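You operate a simulated robot arm through the tools that you are given. There is no shell and no other tool. Be economical: measure what you need, move in short steps, check, and stop when the job is done.

Carry out the task below with a simulated robot arm. There is one attempt and no reset: what you move stays moved.

TASK
Open the washer door, put the blue towel in the drum of the washer, then shut the door. Fetch the orange mug and set it on the long counter. Put one of the raisin slices from the bread stand on the small board. Turn the minutes knob to 10 min. Push the counter door shut. Fetch the roll of cream socks and set it on the upper cubby. Open the dresser drawer for cutlery. Do these in any order. Set down upright: orange mug, raisin slice.

It is judged by the outcome, as a careful person would: the job done as asked, and still so three seconds after it is handed in. It fails if anything else is knocked over, pushed out of place, dropped, spilled or broken. Flat cloth is picked up by pressing the open fingertips on it (5 to 10 N) and closing them slowly along it; thin cloth reads only 2 to 8 mm in the jaws.

THE ROBOT
A 6-joint arm with a two-finger gripper on a trunk, on a base that drives. Base frame: it is fixed to the floor where the robot stands at the start and does not move with it; the origin is under the middle of the robot, x ahead of it, y to its left, z up. Lengths are in mm, angles in rad, forces in N, time in s.
With the tool pointing down near the work surface it reaches from about 320 to 840 mm from the robot's upright axis, wherever it stands. Its first joint turns from -2.897 to 2.897 rad. Places, roughly: blue towel (22x9x8 cm) [-800, 100, 900]; counter door [-500, -2900, 500]; dresser drawer for cutlery [-1900, 2300, 700]; drum of the washer (17x32 cm) [880, 100, 500]; long counter [-1500, -300, 900]; minutes knob [500, -400, 1000]; orange mug (12x8x10 cm) [-1700, -600, 500]; raisin slice (11x2x11 cm) [-1800, -1000, 1000]; roll of cream socks (10x7x6 cm) [-100, -2700, 900]; small board (29x15x3 cm) [-4600, -2100, 900]; upper cubby [-200, -3400, 500]; washer door [600, 200, 700]. Payload 2.45 kg.
The TCP is the grasp point between the finger pads, 26 mm short of the fingertips. In the tool frame z runs along the fingers and y along their closing line. Largest opening 96 mm; the body of the gripper starts 69 mm behind the TCP.
Orientation is told as [roll, pitch, yaw] about the base's x, y, z axes, in that order, counted from this pose: with the fingers straight down and closing along the base's y, the tool's x points along the base's -x, its y along +y and its z along -z.

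THE INTERFACE
- The arm moves only by the tool jog_arm. Its argument "steps" is a list of rows, each a list of 7 numbers: the shift along the base's x, y, z in cm, then the turn, a rotation vector about the base's x, y, z in rad, then the opening, from 0 (shut) to 1 (fully open). In form: [[x, y, z, wx, wy, wz, hand], ...]. A call has 1 to 8 rows; each row shifts and turns the commanded pose from where the row before left it. Rows are played at 5 a second. More than 50 mm and 0.15 rad between two rows, or a gripper value outside its range, and nothing of the call is played. Where a pose cannot be reached the arm comes as near as it can. A force on the tool above 40 N (or 10 N above the force at the start of the call, whichever is more), or a blocked arm, ends the call early, and 0.2 s more pass. The fingers move at their own pace and stop on an object; they squeeze with about 21 N. The grip force told is the motor's: it shows also when the fingers shut on nothing. Time passes only in rows, and 0.2 s behind the last, so rows that do not move let the fingers close. It gives the time, the measured TCP pose, the force on the tool (base axes), the opening and the grip force at its end, in the units of the frame above (readings bear some noise), with the torque about the TCP (base axes, N m) and any sound that the robot's microphone picked up.
- Cameras (640 x 400 px; columns grow to the right, rows downward): "scene" is now at [-41.3, 228.5, 1092.5]; the picture's right is [0.97, -0.26, 0.00], its down [-0.21, -0.76, -0.61] and it looks along [0.16, 0.59, -0.79] (base axes); focal length 214 px, centre (320, 200). "wrist" rides on the gripper at [82, 3, -98] in the tool frame; the picture's right is [-0.04, 1.00, 0.00], its down [-0.73, -0.03, -0.68] and it looks along [-0.68, -0.03, 0.73] (tool axes); focal length 256 px, centre (320, 200). There is no depth. A picture from a camera that has moved, and an enlarged one, comes with that camera's place and axes in the base frame and with its lens.
- camera(camera): a new picture of that camera. The clock stands still meanwhile.
- lift_body(by): slides the trunk up (or, below 0, down) by that many mm; the arm and the scene camera ride with it, the base frame stays. It gives what a move gives, with no picture.
- base_move(legs): drives the robot by 1 to 6 legs, each [ahead, turn to the left] in mm and rad, along the robot's own axes; the way and the turn of a leg run together, so that a leg with both is an arc; at most 1500 mm and 3.142 rad a leg. The arm and the cameras ride along, it lands a little off, and it stops where it bumps. It gives what a move gives.
- aim_head(pan, tilt): turns the head with the scene camera to pan (to the left, within 2.705 rad either way) and tilt (down, from -0.506 to 1.204), counted from straight ahead of the robot. It gives what a move gives.
- zoom(camera, box): a new picture of the part [left, top, right, bottom] of that camera's present view, enlarged. The clock stands still meanwhile.
- hand_in(): hands the job in; it is judged then, once.

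Work in short steps. Places have to be worked out from the pictures, the camera data and where the tool is seen: move nearer, look again, correct. Check each grasp and each placing, and mend what went wrong. You have 196 turns and 174 pictures in all, those below and enlarged ones among them. Open the gripper and draw the arm clear of the work before you hand the job in, unless the task says otherwise.

The tools are called after ">>>" as a command line: name --pt "numbers of a row" for each row, then --argument value for the rest, lists and objects as JSON in quotes. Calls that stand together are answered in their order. jog_arm: Moves the arm, as the interface text tells. Its arguments: {"type":"object","properties":{"steps":{"type":"array","items":{"type":"array","items":{"type":"number"}}}},"required":["steps"]} The other tools are called the same way: lift_body (by) slides the trunk up or down; base_move (legs) drives the base; aim_head (pan, tilt) turns the head that bears the scene camera; camera (camera) takes a picture; zoom (camera, box) takes an enlarged picture of a part of a camera's view; hand_in () hands the job in.

At the start:

```text
time: 0.0
ee_pos: [444.1, 150.3, 1000.0]
ee_rot: [0.0, -0.001, -0.004]
contact_force: [-0.6, 0.4, 1.3]
torque: [-0.03, 0.03, 0.01]
finger_gap: 96.3
gripper_force: 0.1
trunk travel left (down, up): [-150.0, 0.0]
robot x, y, heading: [0.2, -3.1, 0.002]
head pan, tilt: [1.307, 0.913]
```

scene: 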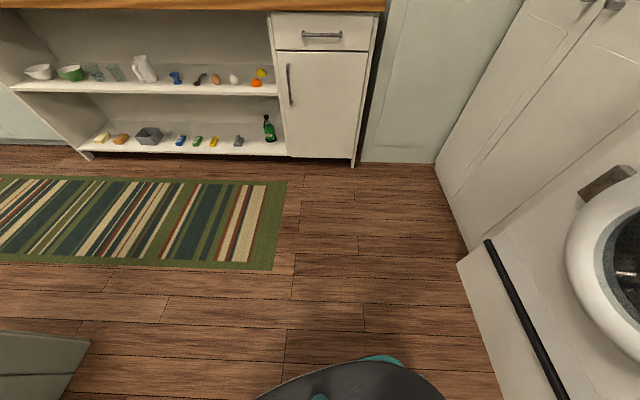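
wrist: 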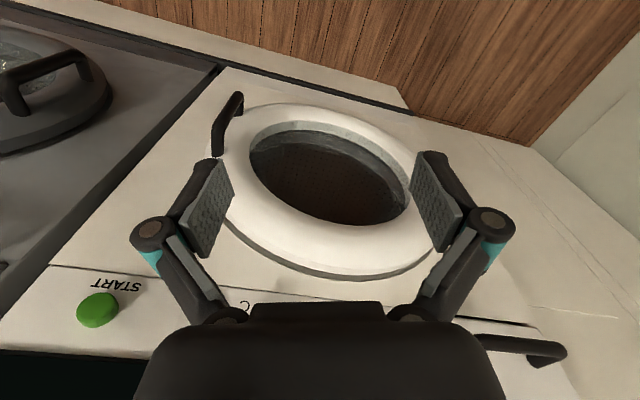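

I'll look at the washer and surroundings first by aiming the head ahead.

>>> aim_head --pan 0.1 --tilt 0.6

>>> camera --camera "scene"

>>> aim_head --pan -0.9 --tilt 0.4

>>> camera --camera "scene"

>>> aim_head --pan -2.0 --tilt 0.3

>>> camera --camera "scene"

>>> aim_head --pan 2.7 --tilt 0.3

>>> camera --camera "scene"

```text
time: 1.4
ee_pos: [444.3, 151.4, 999.8]
ee_rot: [0.001, 0.0, -0.001]
contact_force: [-0.4, 0.8, -0.1]
torque: [0.05, 0.01, 0.0]
finger_gap: 96.0
gripper_force: 0.0
trunk travel left (down, up): [-150.0, 0.0]
robot x, y, heading: [-2.4, 3.1, 0.001]
head pan, tilt: [0.099, 0.6]
```

```text
171 pictures are left
camera scene: at [27.1, 165.1, 1118.2], right [0.1, -0.99, 0.0], down [-0.56, -0.06, -0.82], along [0.82, 0.08, -0.57], focal length 214 px, centre (320, 200)
```

scene: 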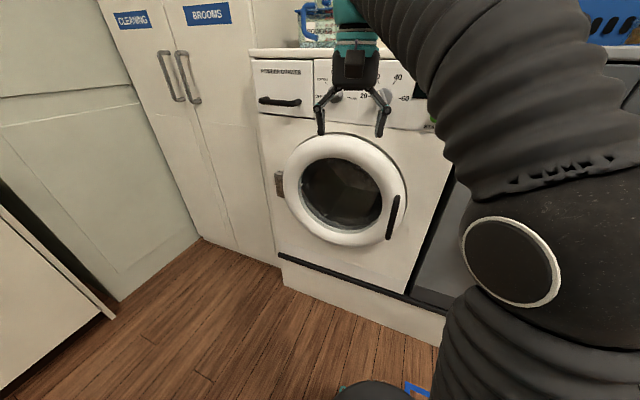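

```text
time: 2.7
ee_pos: [443.5, 151.0, 1001.4]
ee_rot: [-0.001, -0.002, -0.001]
contact_force: [-0.2, 0.4, 0.0]
torque: [0.02, 0.03, 0.01]
finger_gap: 95.8
gripper_force: 0.1
trunk travel left (down, up): [-150.0, 0.0]
robot x, y, heading: [0.5, 0.1, 0.004]
head pan, tilt: [-0.901, 0.4]
```

```text
170 pictures are left
camera scene: at [-3.3, 83.7, 1136.4], right [-0.78, -0.62, 0.0], down [-0.24, 0.3, -0.92], along [0.57, -0.72, -0.39], focal length 214 px, centre (320, 200)
```

scene: 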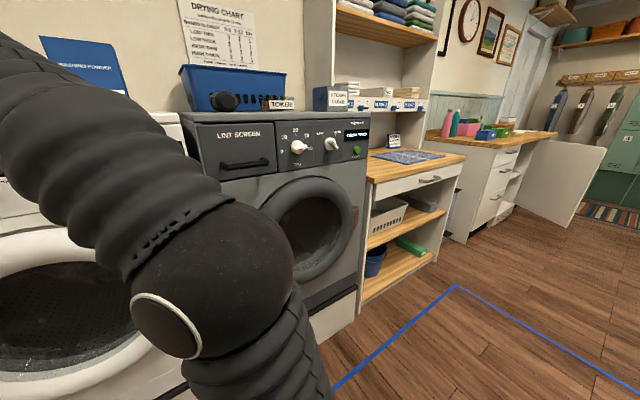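

```text
time: 4.0
ee_pos: [444.3, 151.6, 1001.0]
ee_rot: [0.0, 0.0, -0.002]
contact_force: [-0.6, -0.4, -0.1]
torque: [0.02, 0.02, 0.02]
finger_gap: 96.3
gripper_force: 0.1
trunk travel left (down, up): [-150.0, 0.0]
robot x, y, heading: [-1.8, -2.2, -0.003]
head pan, tilt: [-2.0, 0.3]
```

```text
169 pictures are left
camera scene: at [-99.7, 71.3, 1145.7], right [-0.91, 0.42, 0.0], down [0.12, 0.27, -0.96], along [-0.4, -0.87, -0.3], focal length 214 px, centre (320, 200)
```

scene: 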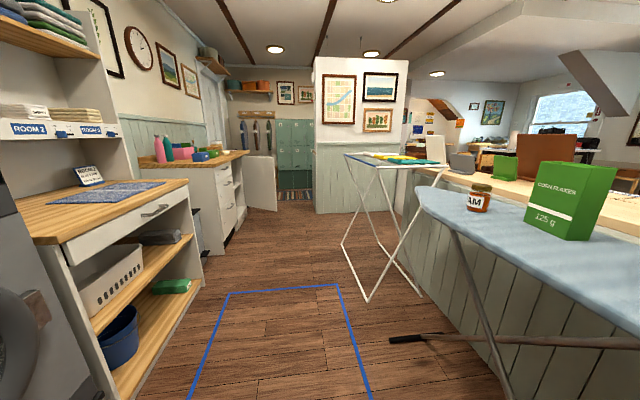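

```text
time: 7.7
ee_pos: [444.4, 151.0, 1000.0]
ee_rot: [0.0, -0.003, -0.002]
contact_force: [-0.2, -0.9, -1.1]
torque: [0.02, -0.02, -0.01]
finger_gap: 96.0
gripper_force: 0.0
trunk travel left (down, up): [-150.0, 0.0]
robot x, y, heading: [4.4, -0.5, 0.002]
head pan, tilt: [2.7, 0.3]
```

```text
168 pictures are left
camera scene: at [-145.3, 196.2, 1145.7], right [0.43, 0.9, 0.0], down [0.27, -0.13, -0.96], along [-0.86, 0.41, -0.3], focal length 214 px, centre (320, 200)
```

scene: 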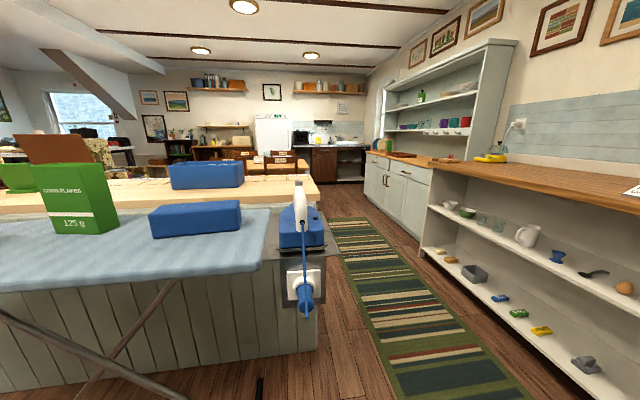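

The washer is directly ahead with its handle bar at roughly (545, 0, 720) and the hinge on the left. Next I'll zoom in on the dryer dials and the washer door for detail.

>>> aim_head --pan -0.8 --tilt 0.4

>>> zoom --camera "scene" --box '[200, 80, 400, 205]'

>>> aim_head --pan 0.1 --tilt 0.6

>>> zoom --camera "scene" --box '[240, 60, 440, 260]'

```text
time: 10.7
ee_pos: [443.5, 150.7, 999.3]
ee_rot: [0.0, -0.002, -0.001]
contact_force: [-0.4, 0.6, 0.2]
torque: [0.01, -0.03, -0.01]
finger_gap: 95.7
gripper_force: 0.1
trunk travel left (down, up): [-150.0, 0.0]
robot x, y, heading: [-0.7, 0.6, 0.003]
head pan, tilt: [-0.799, 0.4]
```

```text
3.20 times, centred on (300, 142) of scene
camera zoom: at [3.8, 89.9, 1136.4], right [-0.72, -0.7, 0.0], down [-0.27, 0.28, -0.92], along [0.64, -0.66, -0.39], focal length 686 px, centre (384, 384)
```

zoom: 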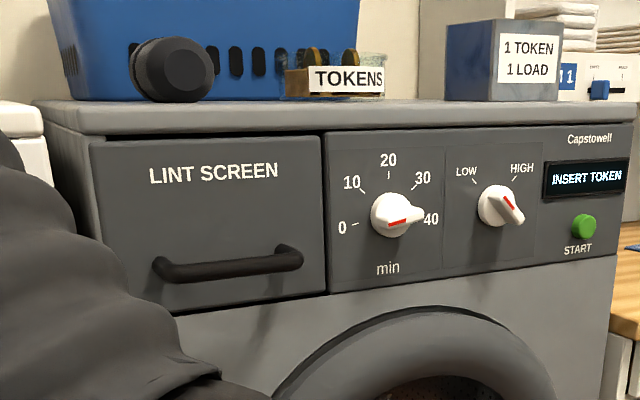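

```text
time: 11.9
ee_pos: [444.2, 152.3, 1000.5]
ee_rot: [-0.001, -0.002, -0.002]
contact_force: [-0.3, -0.6, 1.0]
torque: [0.0, 0.04, -0.01]
finger_gap: 95.9
gripper_force: 0.1
trunk travel left (down, up): [-150.0, 0.0]
robot x, y, heading: [1.2, 0.7, -0.001]
head pan, tilt: [0.099, 0.6]
```

```text
2.00 times, centred on (340, 160) of scene
camera zoom: at [27.1, 165.0, 1118.2], right [0.1, -1.0, 0.0], down [-0.56, -0.06, -0.83], along [0.82, 0.08, -0.56], focal length 429 px, centre (280, 280)
```

zoom: 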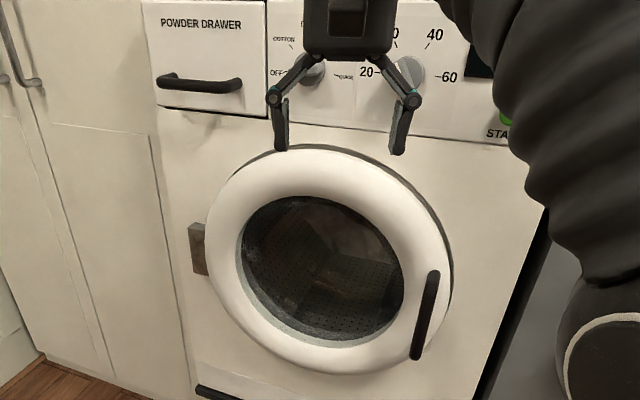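

The minutes knob now stands at 40, and 10 is at the upper left. I'll back off 200 mm and start turning the tool to point forward for the washer handle.

>>> base_move --legs '[[-200, 0]]'

>>> jog_arm --pt "1.9 -1.4 -2.5 0 -0.1428 0 1" --pt "1.9 -1.4 -2.5 0 -0.1428 0 1" --pt "1.9 -1.4 -2.5 0 -0.1428 0 1" --pt "1.9 -1.4 -2.5 0 -0.1428 0 1" --pt "1.9 -1.4 -2.5 0 -0.1428 0 1" --pt "1.9 -1.4 -2.5 0 -0.1428 0 1"

>>> jog_arm --pt "1.9 -1.4 -2.5 0 -0.1428 0 1" --pt "1.9 -1.4 -2.5 0 -0.1428 0 1" --pt "1.9 -1.4 -2.5 0 -0.1428 0 1" --pt "1.9 -1.4 -2.5 0 -0.1428 0 1" --pt "1.9 -1.4 -2.5 0 -0.1428 0 1"

>>> camera --camera "wrist"

>>> camera --camera "scene"

```text
time: 13.4
ee_pos: [244.7, 152.7, 1000.2]
ee_rot: [0.001, -0.002, 0.0]
contact_force: [0.3, -0.1, 0.2]
torque: [0.0, -0.01, 0.0]
finger_gap: 95.9
gripper_force: 0.0
trunk travel left (down, up): [-150.0, 0.0]
robot x, y, heading: [-199.9, 2.9, 0.0]
head pan, tilt: [0.099, 0.6]
```

```text
time: 14.8
ee_pos: [359.5, 67.2, 850.2]
ee_rot: [0.001, -0.859, -0.001]
contact_force: [0.3, 0.4, 0.2]
torque: [0.0, -0.01, 0.0]
finger_gap: 95.8
gripper_force: 0.1
trunk travel left (down, up): [-150.0, 0.0]
robot x, y, heading: [-200.2, -2.9, 0.0]
head pan, tilt: [0.099, 0.6]
```

```text
time: 16.1
ee_pos: [433.6, -4.3, 752.2]
ee_rot: [0.287, -1.427, -0.44]
contact_force: [1.9, 7.6, 1.6]
torque: [-0.12, 0.24, -0.52]
finger_gap: 96.0
gripper_force: 0.1
out of reach, approached as far as the arm can: row 2, 3, 5
trunk travel left (down, up): [-150.0, 0.0]
robot x, y, heading: [-196.1, 0.6, 0.002]
head pan, tilt: [0.099, 0.6]
```

```text
165 pictures are left
camera wrist: at [326.1, 18.4, 685.4], right [0.16, 0.98, 0.08], down [-0.57, 0.03, 0.82], along [0.8, -0.18, 0.57], focal length 256 px, centre (320, 200)
```

wrist: 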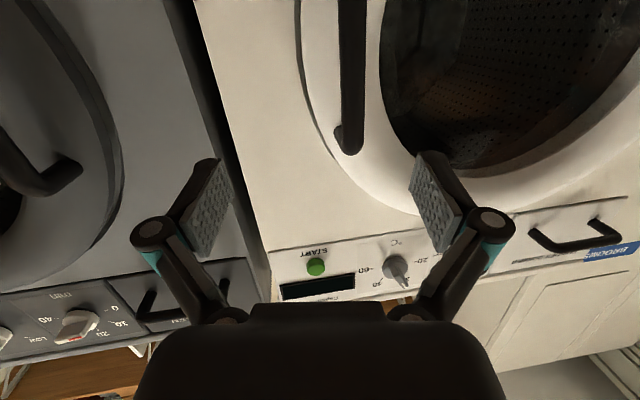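

```text
164 pictures are left
camera scene: at [-173.4, 164.7, 1118.3], right [0.1, -0.99, 0.0], down [-0.56, -0.06, -0.83], along [0.82, 0.08, -0.56], focal length 214 px, centre (320, 200)
```

scene: 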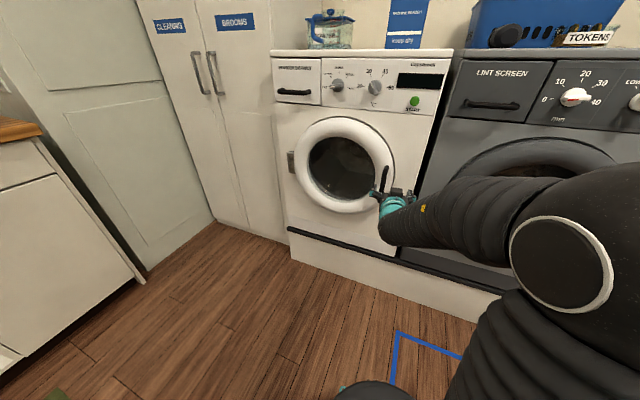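

The arm hit a reach limit in that posture. Lowering the trunk by 100 mm should make a horizontal tool at this height easier.

>>> lift_body --by -100

>>> jog_arm --pt "0 0 3 0 0 0 1" --pt "0 0 3 0 0 0 1"

```text
time: 17.4
ee_pos: [434.7, 8.4, 654.9]
ee_rot: [-0.116, -1.441, 0.018]
contact_force: [0.7, 0.0, 0.3]
torque: [0.01, 0.01, 0.01]
finger_gap: 95.8
gripper_force: 0.1
trunk travel left (down, up): [-50.0, 100.0]
robot x, y, heading: [-200.4, -1.1, 0.004]
head pan, tilt: [0.099, 0.6]
```

```text
time: 18.0
ee_pos: [436.1, 9.7, 715.0]
ee_rot: [-0.118, -1.442, 0.02]
contact_force: [0.5, -0.5, -0.4]
torque: [0.0, -0.03, -0.05]
finger_gap: 96.3
gripper_force: 0.1
trunk travel left (down, up): [-50.0, 100.0]
robot x, y, heading: [-200.7, 1.4, 0.005]
head pan, tilt: [0.099, 0.6]
```

I'll correct the residual tilt and advance over the bar.

>>> jog_arm --pt "1 -0.3 0.2 0 -0.06 0.06 1" --pt "1 -0.3 0.2 0 -0.06 0.06 1" --pt "2 0 0 0 0 0 1"

>>> camera --camera "wrist"

>>> camera --camera "scene"

```text
time: 18.8
ee_pos: [466.5, 48.3, 721.1]
ee_rot: [-0.263, -1.529, 0.238]
contact_force: [-0.4, -0.2, 0.1]
torque: [0.02, 0.01, 0.01]
finger_gap: 95.9
gripper_force: 0.0
out of reach, approached as far as the arm can: row 1, 2
trunk travel left (down, up): [-50.0, 100.0]
robot x, y, heading: [-201.3, 1.0, 0.002]
head pan, tilt: [0.099, 0.6]
```

```text
163 pictures are left
camera wrist: at [364.2, 52.6, 641.9], right [0.03, 1.0, 0.03], down [-0.65, -0.01, 0.76], along [0.76, -0.04, 0.65], focal length 256 px, centre (320, 200)
```

wrist: 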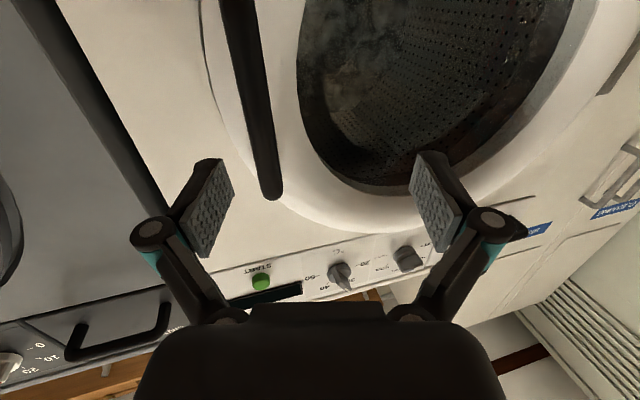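

```text
162 pictures are left
camera scene: at [-173.0, 164.8, 1018.2], right [0.1, -0.99, 0.0], down [-0.56, -0.06, -0.83], along [0.82, 0.08, -0.56], focal length 214 px, centre (320, 200)
```

scene: 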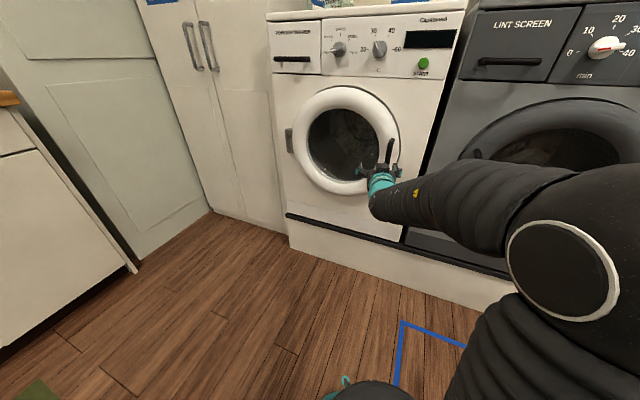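

Orientation is good now. The bar is at y≈-3 and its top at z≈790, so I'll shift 50 mm to the right.

>>> jog_arm --pt "0 -2.5 0 0 0 0 1" --pt "0 -2.6 0 0 0 0 1"

>>> camera --camera "wrist"

```text
time: 19.4
ee_pos: [463.2, 38.2, 729.6]
ee_rot: [-0.247, -1.526, 0.214]
contact_force: [0.8, 0.0, 0.1]
torque: [-0.01, 0.0, -0.02]
finger_gap: 95.9
gripper_force: 0.1
out of reach, approached as far as the arm can: row 1, 2
trunk travel left (down, up): [-50.0, 100.0]
robot x, y, heading: [-198.7, 3.4, 0.005]
head pan, tilt: [0.099, 0.6]
```

```text
161 pictures are left
camera wrist: at [361.7, 43.5, 652.1], right [0.04, 1.0, 0.03], down [-0.65, 0.0, 0.76], along [0.76, -0.05, 0.65], focal length 256 px, centre (320, 200)
```

wrist: 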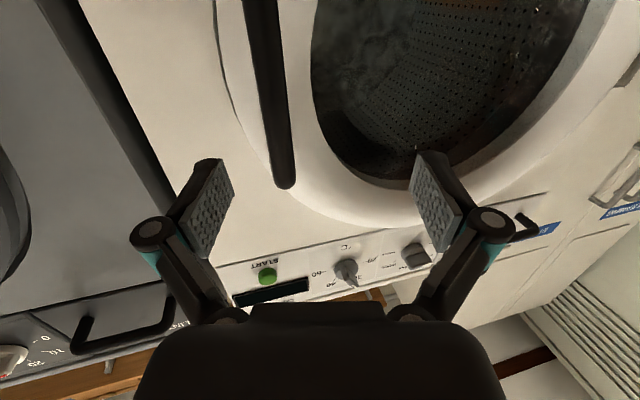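

A wrist limit blocks moving right in this posture, so I'll relocate the base about 240 mm to the right. It turns left, backs up, turns back and goes ahead.

>>> base_move --legs '[[0, 1.3], [-250, 0], [0, -1.3]]'

>>> camera --camera "wrist"

>>> camera --camera "scene"

```text
time: 27.7
ee_pos: [397.3, -220.2, 728.8]
ee_rot: [-0.255, -1.525, 0.189]
contact_force: [0.3, -0.1, -0.5]
torque: [-0.01, -0.02, -0.01]
finger_gap: 95.8
gripper_force: 0.1
trunk travel left (down, up): [-50.0, 100.0]
robot x, y, heading: [-264.0, -239.2, -0.027]
head pan, tilt: [0.099, 0.6]
```

```text
160 pictures are left
camera wrist: at [296.2, -212.3, 652.0], right [0.07, 1.0, 0.03], down [-0.65, 0.02, 0.76], along [0.76, -0.07, 0.65], focal length 256 px, centre (320, 200)
```

wrist: 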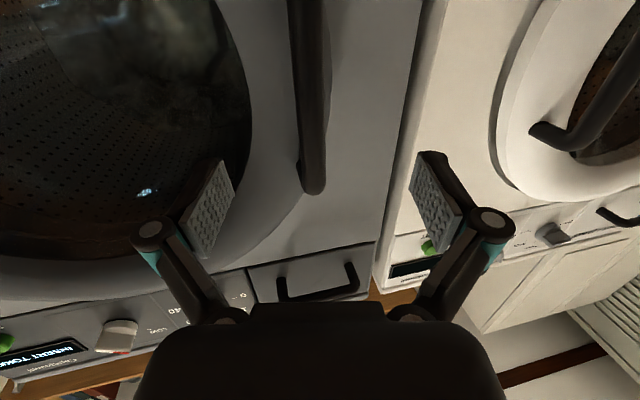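

```text
159 pictures are left
camera scene: at [-234.6, -75.0, 1018.2], right [0.07, -1.0, 0.0], down [-0.56, -0.04, -0.83], along [0.82, 0.06, -0.56], focal length 214 px, centre (320, 200)
```

scene: 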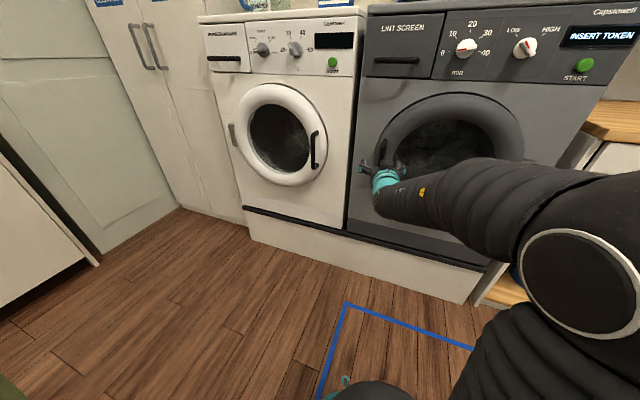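

Now I'll move the TCP left to y≈0 in front of the washer bar.

>>> jog_arm --pt "0 4.4 0 0 0 0 1" --pt "0 4.4 0 0 0 0 1" --pt "0 4.4 0 0 0 0 1" --pt "1 4.4 0 0 0 0 1" --pt "1 4.4 0 0 0 0 1" --pt "2 0 -1 0 0 0 1"

>>> camera --camera "wrist"

```text
time: 29.1
ee_pos: [437.4, -0.1, 721.6]
ee_rot: [-0.266, -1.524, 0.198]
contact_force: [0.1, -0.1, 0.1]
torque: [0.03, 0.04, 0.03]
finger_gap: 96.0
gripper_force: 0.1
trunk travel left (down, up): [-50.0, 100.0]
robot x, y, heading: [-268.2, -243.4, -0.025]
head pan, tilt: [0.099, 0.6]
```

```text
158 pictures are left
camera wrist: at [336.2, 8.0, 643.3], right [0.07, 1.0, 0.03], down [-0.65, 0.02, 0.76], along [0.76, -0.07, 0.65], focal length 256 px, centre (320, 200)
```

wrist: 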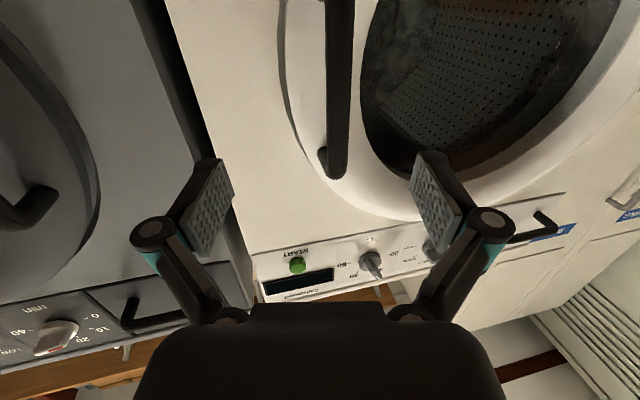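

Triangulation puts the bar at x≈519, y≈5. I'll advance 70 mm, then close.

>>> jog_arm --pt "2.5 0.4 -0.5 0 0 0 1" --pt "2.5 0 -0.5 0 0 0 1" --pt "2.2 0 -0.5 0 0 0 1"

>>> camera --camera "wrist"

```text
time: 29.9
ee_pos: [508.3, 3.4, 705.0]
ee_rot: [-0.26, -1.525, 0.194]
contact_force: [-0.5, 0.3, -0.3]
torque: [0.0, 0.05, 0.01]
finger_gap: 96.2
gripper_force: 0.1
trunk travel left (down, up): [-50.0, 100.0]
robot x, y, heading: [-264.5, -238.6, -0.026]
head pan, tilt: [0.099, 0.6]
```

```text
157 pictures are left
camera wrist: at [407.9, 12.8, 626.4], right [0.07, 1.0, 0.03], down [-0.65, 0.02, 0.76], along [0.76, -0.07, 0.65], focal length 256 px, centre (320, 200)
```

wrist: 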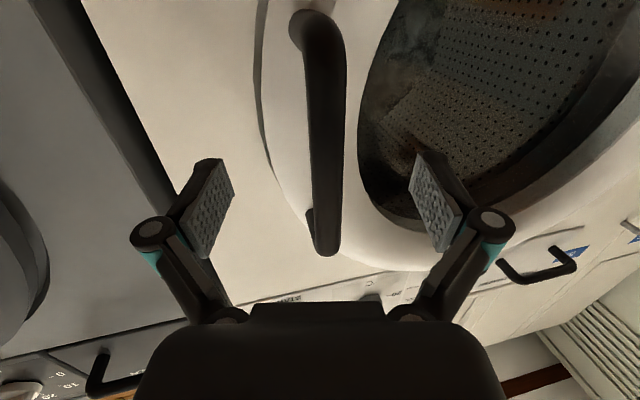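

The bar is between the pads, so I'll close on it.

>>> jog_arm --pt "0.8 0 0 0 0 0 0" --pt "0 0 0 0 0 0 0" --pt "0 0 0 0 0 0 0" --pt "0 0 0 0 0 0 0"

```text
time: 30.9
ee_pos: [518.8, 6.9, 704.2]
ee_rot: [-0.299, -1.525, 0.239]
contact_force: [3.1, 37.9, 2.4]
torque: [0.99, 0.2, 0.35]
finger_gap: 16.9
gripper_force: 42.5
trunk travel left (down, up): [-50.0, 100.0]
robot x, y, heading: [-269.1, -240.2, -0.019]
head pan, tilt: [0.099, 0.6]
```

Gripped, with a sideways offset load. I'll shift slightly to +y and start pulling along the hinge arc.

>>> jog_arm --pt "0 0.5 0 0 0 0 0" --pt "-1.6 0.2 0 0 0 -0.05 0" --pt "-1.7 0.4 0 0 0 -0.05 0" --pt "-1.6 0.45 0 0 0 -0.05 0" --pt "-1.65 0.5 0 0 0 -0.05 0"

```text
time: 31.5
ee_pos: [506.1, 14.0, 704.7]
ee_rot: [-0.24, -1.525, 0.14]
contact_force: [9.9, 15.4, -2.4]
torque: [0.81, 0.25, 0.22]
finger_gap: 17.0
gripper_force: 42.3
trunk travel left (down, up): [-50.0, 100.0]
robot x, y, heading: [-267.2, -238.6, -0.019]
head pan, tilt: [0.099, 0.6]
stopped in row 3: the force on the tool passed its limit at 51 N (the readings are from after the stop); the commanded pose is now the measured one
```

It moved 13 mm, probably against a latch. I'll keep pulling.

>>> jog_arm --pt "-1 0.2 0 0 0 -0.03 0" --pt "-1 0.2 0 0 0 -0.03 0" --pt "-1 0.25 0 0 0 -0.03 0" --pt "-1 0.25 0 0 0 -0.03 0"

>>> camera --camera "scene"

```text
time: 32.0
ee_pos: [491.9, 22.0, 703.9]
ee_rot: [-0.254, -1.526, 0.126]
contact_force: [6.1, 12.2, -2.3]
torque: [0.79, 0.03, 0.24]
finger_gap: 16.9
gripper_force: 42.7
trunk travel left (down, up): [-50.0, 100.0]
robot x, y, heading: [-267.0, -239.8, -0.013]
head pan, tilt: [0.099, 0.6]
stopped in row 2: the force on the tool passed its limit at 44 N (the readings are from after the stop); the commanded pose is now the measured one
```

```text
156 pictures are left
camera scene: at [-235.8, -73.6, 1018.0], right [0.08, -1.0, 0.0], down [-0.56, -0.05, -0.82], along [0.82, 0.07, -0.57], focal length 214 px, centre (320, 200)
```

scene: 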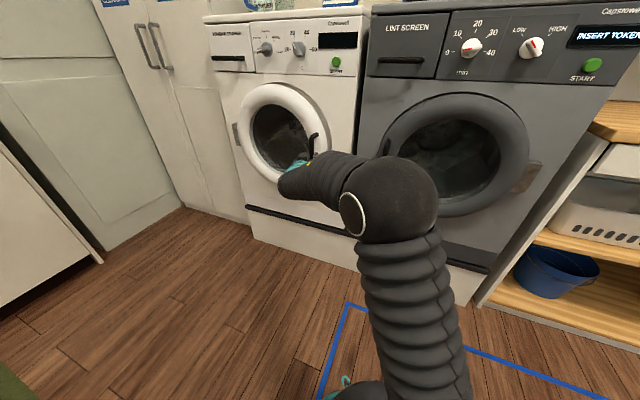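

The door follows, drifting more toward +y than I modelled. I'll continue with more +y per step.

>>> jog_arm --pt "-0.8 0.4 0 0 0 -0.03 0" --pt "-0.8 0.4 0 0 0 -0.03 0" --pt "-0.8 0.4 0 0 0 -0.03 0" --pt "-0.8 0.4 0 0 0 -0.03 0"

```text
time: 32.8
ee_pos: [470.5, 35.5, 704.5]
ee_rot: [-0.274, -1.522, 0.069]
contact_force: [7.7, 11.3, -4.2]
torque: [0.82, -0.08, 0.16]
finger_gap: 16.7
gripper_force: 42.2
trunk travel left (down, up): [-50.0, 100.0]
robot x, y, heading: [-266.9, -236.4, -0.011]
head pan, tilt: [0.099, 0.6]
stopped in row 4: the force on the tool passed its limit at 44 N (the readings are from after the stop); the commanded pose is now the measured one
```

Good progress. I'll continue with slower steps.

>>> jog_arm --pt "-0.6 0.35 0 0 0 -0.02 0" --pt "-0.6 0.35 0 0 0 -0.02 0" --pt "-0.6 0.35 0 0 0 -0.02 0" --pt "-0.6 0.35 0 0 0 -0.02 0" --pt "-0.6 0.35 0 0 0 -0.02 0" --pt "-0.6 0.35 0 0 0 -0.02 0" --pt "-0.6 0.35 0 0 0 -0.02 0" --pt "-0.6 0.35 0 0 0 -0.02 0"

>>> camera --camera "wrist"

```text
time: 33.8
ee_pos: [449.0, 51.3, 703.1]
ee_rot: [-0.284, -1.523, 0.01]
contact_force: [8.5, 11.2, -6.8]
torque: [0.92, -0.42, 0.16]
finger_gap: 17.1
gripper_force: 42.5
trunk travel left (down, up): [-50.0, 100.0]
robot x, y, heading: [-270.4, -240.3, -0.011]
head pan, tilt: [0.099, 0.6]
stopped in row 4: the force on the tool passed its limit at 42 N (the readings are from after the stop); the commanded pose is now the measured one
```

```text
155 pictures are left
camera wrist: at [351.3, 80.4, 627.2], right [0.27, 0.96, 0.03], down [-0.62, 0.16, 0.77], along [0.73, -0.22, 0.64], focal length 256 px, centre (320, 200)
```

wrist: 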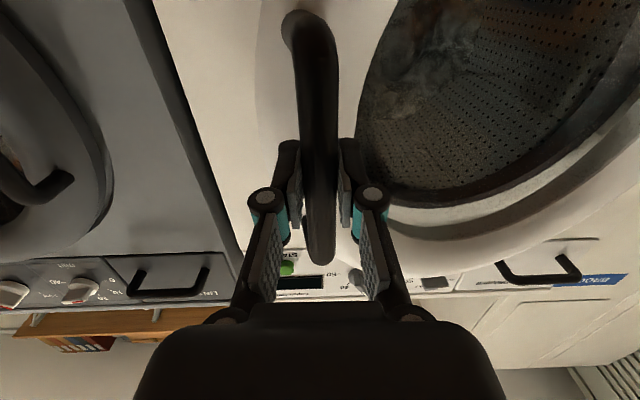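

The grip holds and the door is about 0.25 rad open. I'll keep curving.

>>> jog_arm --pt "-0.7 0.6 0 0 0 -0.03 0" --pt "-0.7 0.6 0 0 0 -0.03 0" --pt "-0.7 0.6 0 0 0 -0.03 0" --pt "-0.7 0.6 0 0 0 -0.03 0" --pt "-0.7 0.6 0 0 0 -0.03 0" --pt "-0.7 0.65 0 0 0 -0.03 0" --pt "-0.7 0.65 0 0 0 -0.03 0" --pt "-0.7 0.65 0 0 0 -0.03 0"

```text
time: 35.2
ee_pos: [410.1, 86.9, 705.2]
ee_rot: [-0.275, -1.522, -0.159]
contact_force: [7.7, 8.1, -7.7]
torque: [0.89, -0.4, 0.14]
finger_gap: 17.1
gripper_force: 42.4
trunk travel left (down, up): [-50.0, 100.0]
robot x, y, heading: [-265.3, -239.0, -0.01]
head pan, tilt: [0.099, 0.6]
stopped in row 6: the force on the tool passed its limit at 41 N (the readings are from after the stop); the commanded pose is now the measured one
```

The circle fit gives a hinge at about (682, 342) with radius 372, and the door is 0.37 rad open. I'll follow this arc.

>>> jog_arm --pt "-0.75 0.82 0 0 0 -0.03 0" --pt "-0.73 0.84 0 0 0 -0.03 0" --pt "-0.7 0.86 0 0 0 -0.03 0" --pt "-0.68 0.88 0 0 0 -0.03 0" --pt "-0.66 0.9 0 0 0 -0.03 0" --pt "-0.63 0.92 0 0 0 -0.03 0" --pt "-0.6 0.94 0 0 0 -0.03 0" --pt "-0.58 0.95 0 0 0 -0.03 0"

>>> jog_arm --pt "-0.55 0.97 0 0 0 -0.03 0" --pt "-0.52 0.98 0 0 0 -0.03 0" --pt "-0.5 1.0 0 0 0 -0.03 0" --pt "-0.47 1.01 0 0 0 -0.03 0" --pt "-0.43 1.02 0 0 0 -0.03 0" --pt "-0.4 1.04 0 0 0 -0.03 0" --pt "-0.37 1.05 0 0 0 -0.03 0" --pt "-0.34 1.06 0 0 0 -0.03 0"

>>> camera --camera "scene"

```text
time: 37.0
ee_pos: [354.0, 155.0, 704.8]
ee_rot: [-0.327, -1.521, -0.355]
contact_force: [-20.8, -13.3, -26.4]
torque: [0.56, -0.83, -0.21]
finger_gap: 17.2
gripper_force: 42.6
trunk travel left (down, up): [-50.0, 100.0]
robot x, y, heading: [-264.7, -235.5, -0.008]
head pan, tilt: [0.099, 0.6]
```

```text
time: 37.5
ee_pos: [348.7, 165.4, 705.9]
ee_rot: [-0.287, -1.522, -0.427]
contact_force: [-4.3, -1.6, -4.1]
torque: [0.42, -0.95, -0.02]
finger_gap: 16.9
gripper_force: 42.5
trunk travel left (down, up): [-50.0, 100.0]
robot x, y, heading: [-266.1, -231.4, -0.014]
head pan, tilt: [0.099, 0.6]
stopped in row 2: the force on the tool passed its limit at 48 N (the readings are from after the stop); the commanded pose is now the measured one
```

```text
154 pictures are left
camera scene: at [-237.0, -73.6, 1018.7], right [0.09, -1.0, 0.0], down [-0.56, -0.05, -0.83], along [0.82, 0.07, -0.56], focal length 214 px, centre (320, 200)
```

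scene: 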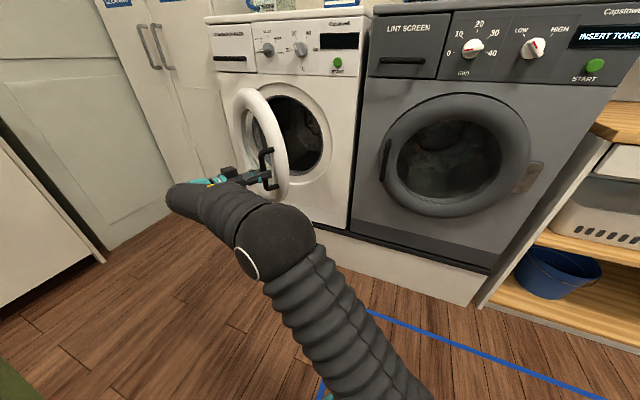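

The door is opening well. I'll continue along the arc with slower steps.

>>> jog_arm --pt "-0.5 0.75 0 0 0 -0.03 0" --pt "-0.5 0.75 0 0 0 -0.03 0" --pt "-0.48 0.77 0 0 0 -0.03 0" --pt "-0.46 0.78 0 0 0 -0.03 0" --pt "-0.44 0.8 0 0 0 -0.03 0" --pt "-0.42 0.8 0 0 0 -0.03 0" --pt "-0.4 0.82 0 0 0 -0.03 0" --pt "-0.38 0.83 0 0 0 -0.03 0"

>>> jog_arm --pt "-0.37 0.84 0 0 0 -0.03 0" --pt "-0.34 0.85 0 0 0 -0.03 0" --pt "-0.32 0.86 0 0 0 -0.03 0" --pt "-0.3 0.87 0 0 0 -0.03 0" --pt "-0.28 0.88 0 0 0 -0.03 0" --pt "-0.26 0.88 0 0 0 -0.03 0" --pt "-0.23 0.9 0 0 0 -0.03 0" --pt "-0.2 0.9 0 0 0 -0.03 0"

>>> camera --camera "scene"

```text
time: 38.7
ee_pos: [328.8, 201.0, 705.1]
ee_rot: [-0.227, -1.524, -0.628]
contact_force: [7.1, 4.7, 0.1]
torque: [0.32, -0.75, 0.27]
finger_gap: 16.8
gripper_force: 42.3
trunk travel left (down, up): [-50.0, 100.0]
robot x, y, heading: [-263.5, -241.3, -0.008]
head pan, tilt: [0.099, 0.6]
stopped in row 6: the force on the tool passed its limit at 41 N (the readings are from after the stop); the commanded pose is now the measured one
```

```text
time: 39.9
ee_pos: [315.0, 234.7, 705.0]
ee_rot: [-0.217, -1.522, -0.779]
contact_force: [-6.6, -3.2, -0.7]
torque: [-0.3, -1.15, -0.23]
finger_gap: 16.9
gripper_force: 42.5
out of reach, approached as far as the arm can: row 5
trunk travel left (down, up): [-50.0, 100.0]
robot x, y, heading: [-262.6, -240.6, -0.011]
head pan, tilt: [0.099, 0.6]
stopped in row 5: the force on the tool passed its limit at 48 N (the readings are from after the stop); the commanded pose is now the measured one
```

```text
153 pictures are left
camera scene: at [-237.4, -73.5, 1018.5], right [0.09, -1.0, 0.0], down [-0.56, -0.05, -0.83], along [0.82, 0.07, -0.56], focal length 214 px, centre (320, 200)
```

scene: 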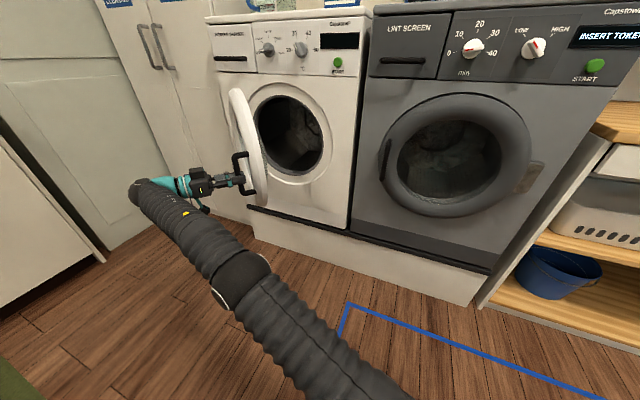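

The door is about 75–80° open. I'll release it, retreat along the tool axis, then clear it toward -x.

>>> jog_arm --pt "0 0 0 0 0 0 0.6" --pt "0 0 0 0 0 0 0.6" --pt "-1.5 2.0 0 0 0 0 0.6" --pt "-1.8 2.4 0 0 0 0 0.6" --pt "-2.5 2.4 0 0 0 0 0.6" --pt "-4 0 0 0 0 0 0.6" --pt "-4.5 0 0 0 0 0 0.6" --pt "-4.5 0 0 0 0 0 0.6"

>>> camera --camera "scene"

```text
time: 41.4
ee_pos: [290.7, 205.4, 702.6]
ee_rot: [0.112, -1.523, -1.078]
contact_force: [50.3, 20.7, 6.3]
torque: [0.31, 0.0, -0.12]
finger_gap: 88.5
gripper_force: 21.2
out of reach, approached as far as the arm can: row 3, 4, 5, 6, 7
trunk travel left (down, up): [-50.0, 100.0]
robot x, y, heading: [-263.2, -239.4, -0.02]
head pan, tilt: [0.099, 0.6]
stopped in row 7: the force on the tool passed its limit at 106 N (the readings are from after the stop); the commanded pose is now the measured one
```

```text
152 pictures are left
camera scene: at [-232.0, -72.7, 1017.9], right [0.08, -1.0, 0.0], down [-0.57, -0.05, -0.82], along [0.82, 0.07, -0.57], focal length 214 px, centre (320, 200)
```

scene: 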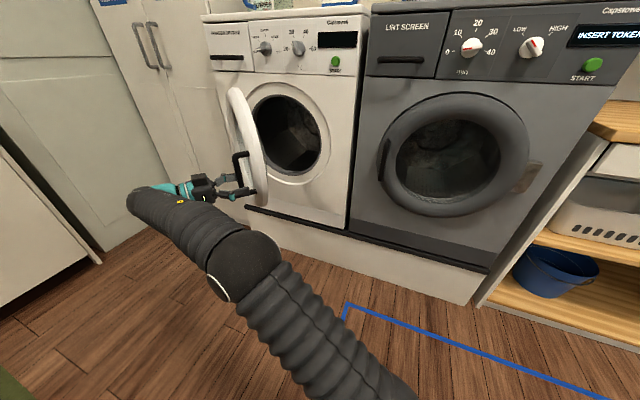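

The arm couldn't back off that way, but turning the base left moves the TCP exactly along the retreat direction.

>>> base_move --legs '[[0, 0.18]]'

>>> camera --camera "scene"

>>> camera --camera "wrist"

```text
time: 42.1
ee_pos: [291.8, 210.3, 702.9]
ee_rot: [0.155, -1.52, -1.1]
contact_force: [40.8, 15.5, -0.1]
torque: [-0.24, 0.07, -0.02]
finger_gap: 80.6
gripper_force: 17.4
trunk travel left (down, up): [-50.0, 100.0]
robot x, y, heading: [-262.6, -239.8, -0.017]
head pan, tilt: [0.099, 0.6]
stopped in leg 1: the force on the tool passed its limit at 75 N (the readings are from after the stop); the commanded pose is now the measured one
```

```text
151 pictures are left
camera scene: at [-231.5, -72.7, 1017.9], right [0.08, -1.0, 0.0], down [-0.56, -0.05, -0.82], along [0.82, 0.07, -0.57], focal length 214 px, centre (320, 200)
```

scene: 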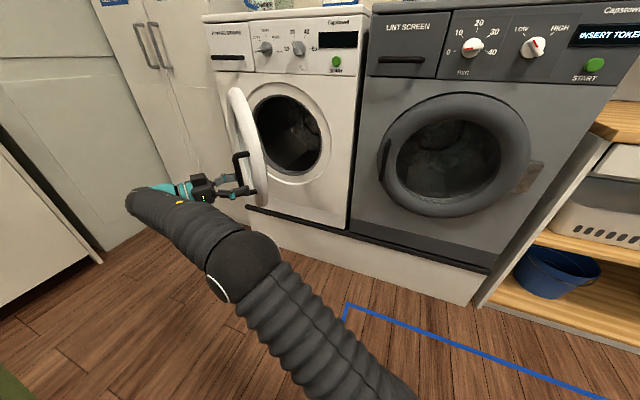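

```text
150 pictures are left
camera wrist: at [234.2, 294.7, 625.9], right [0.81, 0.58, 0.05], down [-0.4, 0.5, 0.77], along [0.42, -0.64, 0.64], focal length 256 px, centre (320, 200)
```

wrist: 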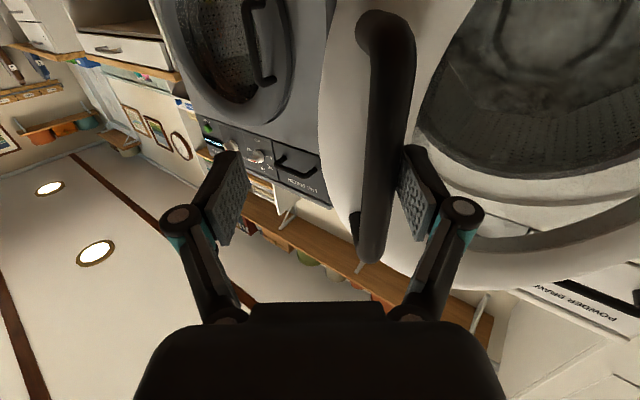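

The far finger is pressing on the bar, so I'll shift the tool toward image right (+x, +y) to centre the bar and remove the load.

>>> jog_arm --pt "0.8 0.5 0 0 0 0 1" --pt "0.8 0.5 0 0 0 0 1" --pt "0.8 0.5 0 0 0 0 1"

>>> camera --camera "wrist"

```text
time: 43.0
ee_pos: [311.1, 226.7, 705.2]
ee_rot: [0.177, -1.522, -1.124]
contact_force: [0.2, 0.0, -0.6]
torque: [-0.02, 0.02, -0.02]
finger_gap: 95.9
gripper_force: 0.2
trunk travel left (down, up): [-50.0, 100.0]
robot x, y, heading: [-265.6, -240.8, -0.013]
head pan, tilt: [0.099, 0.6]
```

```text
149 pictures are left
camera wrist: at [254.6, 311.2, 627.0], right [0.81, 0.58, 0.05], down [-0.4, 0.5, 0.77], along [0.42, -0.64, 0.64], focal length 256 px, centre (320, 200)
```

wrist: 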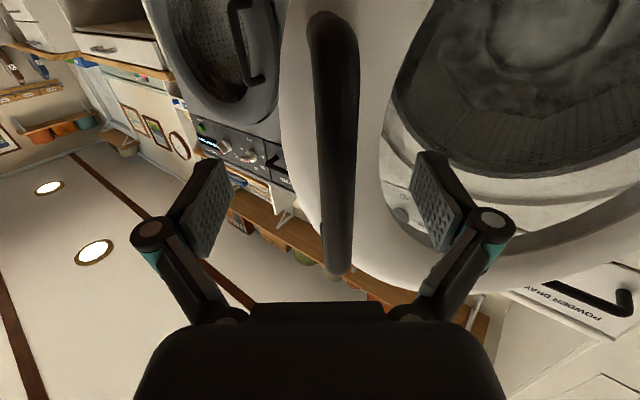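

It's free with the bar centred. Now I'll turn the base left to withdraw.

>>> base_move --legs '[[0, 0.2]]'

>>> camera --camera "scene"

```text
time: 44.1
ee_pos: [211.0, 328.5, 703.9]
ee_rot: [0.183, -1.522, -0.935]
contact_force: [-0.2, -0.8, 0.1]
torque: [0.0, 0.03, 0.02]
finger_gap: 95.8
gripper_force: 0.0
trunk travel left (down, up): [-50.0, 100.0]
robot x, y, heading: [-264.7, -233.3, 0.181]
head pan, tilt: [0.099, 0.6]
```

```text
148 pictures are left
camera scene: at [-267.2, -70.7, 1018.1], right [0.28, -0.96, 0.0], down [-0.54, -0.16, -0.83], along [0.79, 0.23, -0.56], focal length 214 px, centre (320, 200)
```

scene: 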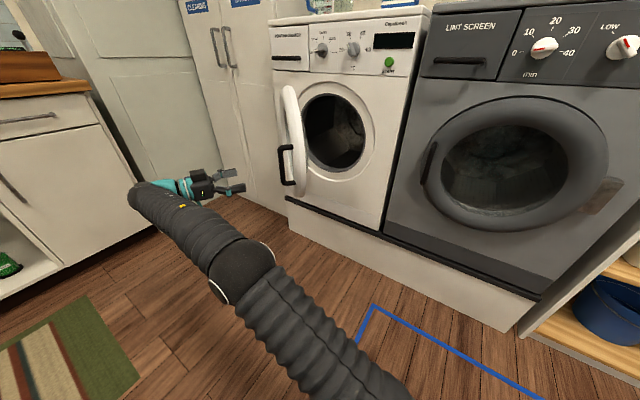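

Clear of the door. Next is the minutes knob: raise the trunk and bring the tool back toward the middle, pointing forward.

>>> lift_body --by 100

>>> jog_arm --pt "-3 -1 1 0 0 0.1 1" --pt "-3 -1 1 0 0 0.1 1" --pt "-3 -2 1 0 0 0.1 1" --pt "-3 -3 1 0 0 0.1 1" --pt "-2 -4 1 0 0 0.1 1" --pt "-1 -4.5 1 0 0 0.1 1" --pt "0 -4.8 1 0 0 0.1 1" --pt "0 -4.8 1 0 0 0.1 1"

>>> jog_arm --pt "0 -4.8 1 0 0 0 1" --pt "0 -4.8 1 0 0 0 1" --pt "0 -4.8 1 0 0 0 1" --pt "0 -4.8 1 0 0 0 1" --pt "0 -4.8 1 0 0 0 1" --pt "0 -4.8 1 0 0 0 1" --pt "0 -4.8 0 0 0 0 1" --pt "0 -4.8 0 0 0 0 1"

>>> camera --camera "scene"

```text
time: 45.4
ee_pos: [210.7, 328.2, 803.8]
ee_rot: [0.179, -1.523, -0.931]
contact_force: [0.8, 0.6, -0.6]
torque: [0.0, 0.01, 0.0]
finger_gap: 96.1
gripper_force: 0.0
trunk travel left (down, up): [-150.0, 0.0]
robot x, y, heading: [-263.7, -238.8, 0.178]
head pan, tilt: [0.099, 0.6]
```

```text
time: 47.2
ee_pos: [62.1, 74.9, 884.6]
ee_rot: [0.139, -1.521, -0.091]
contact_force: [-0.6, 0.6, 1.0]
torque: [0.0, 0.0, -0.06]
finger_gap: 95.9
gripper_force: 0.0
trunk travel left (down, up): [-150.0, 0.0]
robot x, y, heading: [-261.5, -236.2, 0.186]
head pan, tilt: [0.099, 0.6]
```

```text
time: 49.0
ee_pos: [62.9, -201.6, 938.0]
ee_rot: [0.091, -1.498, -0.037]
contact_force: [0.4, -0.4, 0.0]
torque: [-0.03, -0.02, -0.02]
finger_gap: 95.8
gripper_force: 0.1
out of reach, approached as far as the arm can: row 6, 7, 8
trunk travel left (down, up): [-150.0, 0.0]
robot x, y, heading: [-263.1, -241.3, 0.185]
head pan, tilt: [0.099, 0.6]
```

```text
147 pictures are left
camera scene: at [-267.2, -71.1, 1118.2], right [0.28, -0.96, 0.0], down [-0.54, -0.16, -0.83], along [0.79, 0.23, -0.56], focal length 214 px, centre (320, 200)
```

scene: 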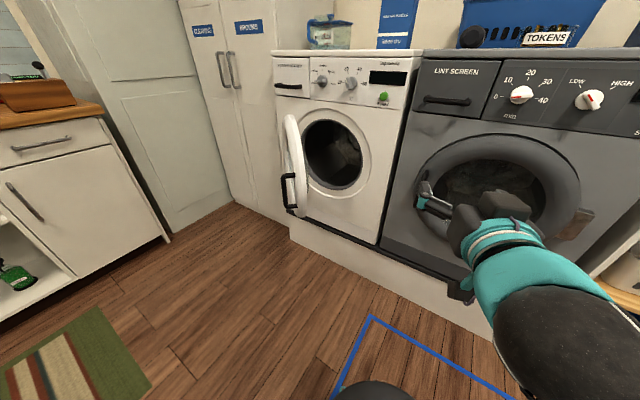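

Triangulating three views puts the minutes knob at about (466, -402, 1031). I'll relocate the base to the right so the knob is within comfortable reach.

>>> base_move --legs '[[0, 1.12], [-260, 0], [0, -1.3], [80, 0]]'

>>> aim_head --pan 0.2 --tilt 0.3

>>> camera --camera "scene"

```text
time: 57.5
ee_pos: [80.4, -492.1, 938.3]
ee_rot: [0.089, -1.497, -0.164]
contact_force: [-0.1, 0.0, 0.6]
torque: [-0.02, 0.01, 0.03]
finger_gap: 96.1
gripper_force: 0.2
trunk travel left (down, up): [-150.0, 0.0]
robot x, y, heading: [-244.3, -486.4, 0.054]
head pan, tilt: [0.099, 0.6]
```

```text
time: 58.3
ee_pos: [80.3, -491.3, 937.1]
ee_rot: [0.089, -1.498, -0.161]
contact_force: [0.2, -0.7, -0.2]
torque: [-0.01, 0.02, 0.0]
finger_gap: 96.3
gripper_force: 0.0
trunk travel left (down, up): [-150.0, 0.0]
robot x, y, heading: [-248.8, -485.2, 0.056]
head pan, tilt: [0.201, 0.3]
```

```text
146 pictures are left
camera scene: at [-226.9, -310.3, 1145.6], right [0.25, -0.97, 0.0], down [-0.29, -0.07, -0.96], along [0.92, 0.24, -0.3], focal length 214 px, centre (320, 200)
```

scene: 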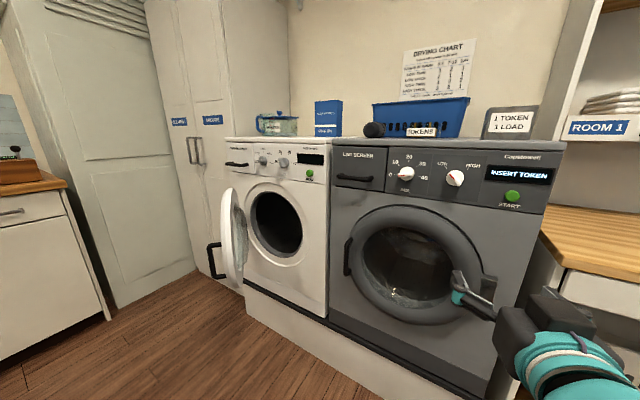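

Knob y≈-402 is confirmed. I'll move forward and up while rolling the tool +90° about x, so the fingers close vertically on the horizontal pointer.

>>> jog_arm --pt "3.7 1.1 1.1 0 -0.07 0.07 1" --pt "3.7 1.1 1.1 0.14 0 0 1" --pt "3.7 1.1 1.1 0.14 0 0 1" --pt "3.7 1.1 1.1 0.14 0 0 1" --pt "3.7 1.1 1.1 0.14 0 0 1" --pt "3.7 1.1 1.1 0.14 0 0 1" --pt "3.5 1.1 1.1 0.14 0 0 1" --pt "3 1.1 1.1 0.14 0 0 1"

>>> camera --camera "wrist"

```text
time: 60.1
ee_pos: [365.1, -405.9, 1025.0]
ee_rot: [1.563, -0.58, -1.567]
contact_force: [-0.9, -0.2, 0.8]
torque: [0.0, 0.05, -0.03]
finger_gap: 95.9
gripper_force: 0.0
trunk travel left (down, up): [-150.0, 0.0]
robot x, y, heading: [-244.5, -488.4, 0.053]
head pan, tilt: [0.201, 0.3]
```

```text
145 pictures are left
camera wrist: at [266.8, -336.4, 983.4], right [0.0, 0.51, 0.86], down [-0.68, -0.63, 0.38], along [0.74, -0.58, 0.34], focal length 256 px, centre (320, 200)
```

wrist: 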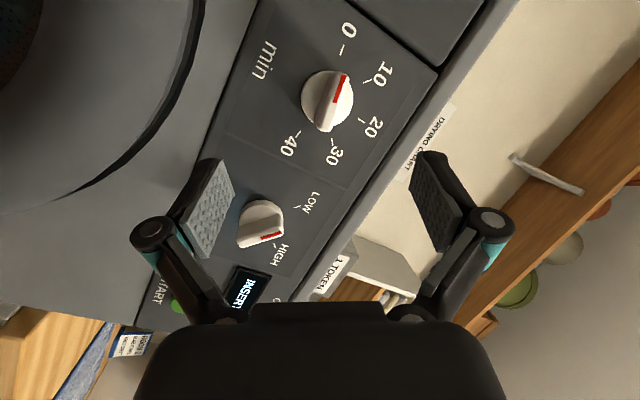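

The red mark appears to be at the 0 end of the ridge, not 40. I'll zoom with the scene camera, which has a nearly frontal view.

>>> zoom --camera "scene" --box '[360, 130, 480, 205]'

>>> zoom --camera "wrist" --box '[200, 0, 440, 200]'

```text
5.33 times, centred on (420, 168) of scene
camera zoom: at [-227.2, -310.3, 1145.7], right [0.25, -0.97, 0.0], down [-0.29, -0.07, -0.96], along [0.92, 0.24, -0.3], focal length 1144 px, centre (-213, 373)
```

zoom: 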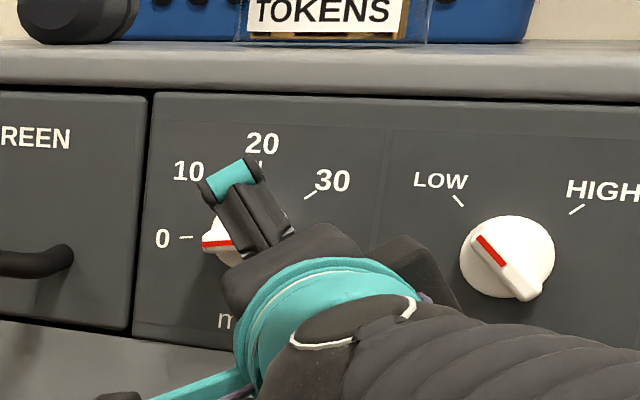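

```text
2.00 times, centred on (320, 100) of wrist
camera zoom: at [266.8, -336.4, 983.4], right [0.0, 0.51, 0.86], down [-0.68, -0.63, 0.38], along [0.74, -0.58, 0.34], focal length 512 px, centre (320, 400)
```

zoom: 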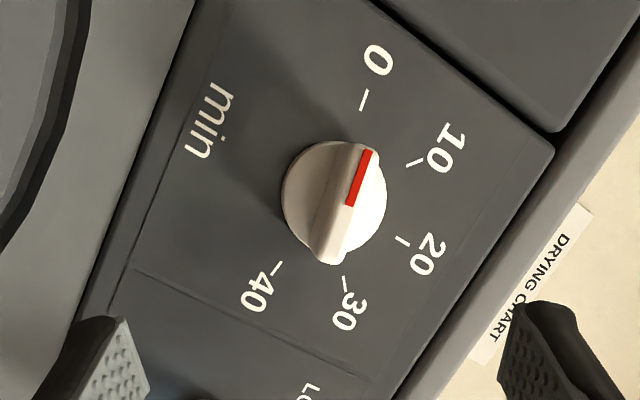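

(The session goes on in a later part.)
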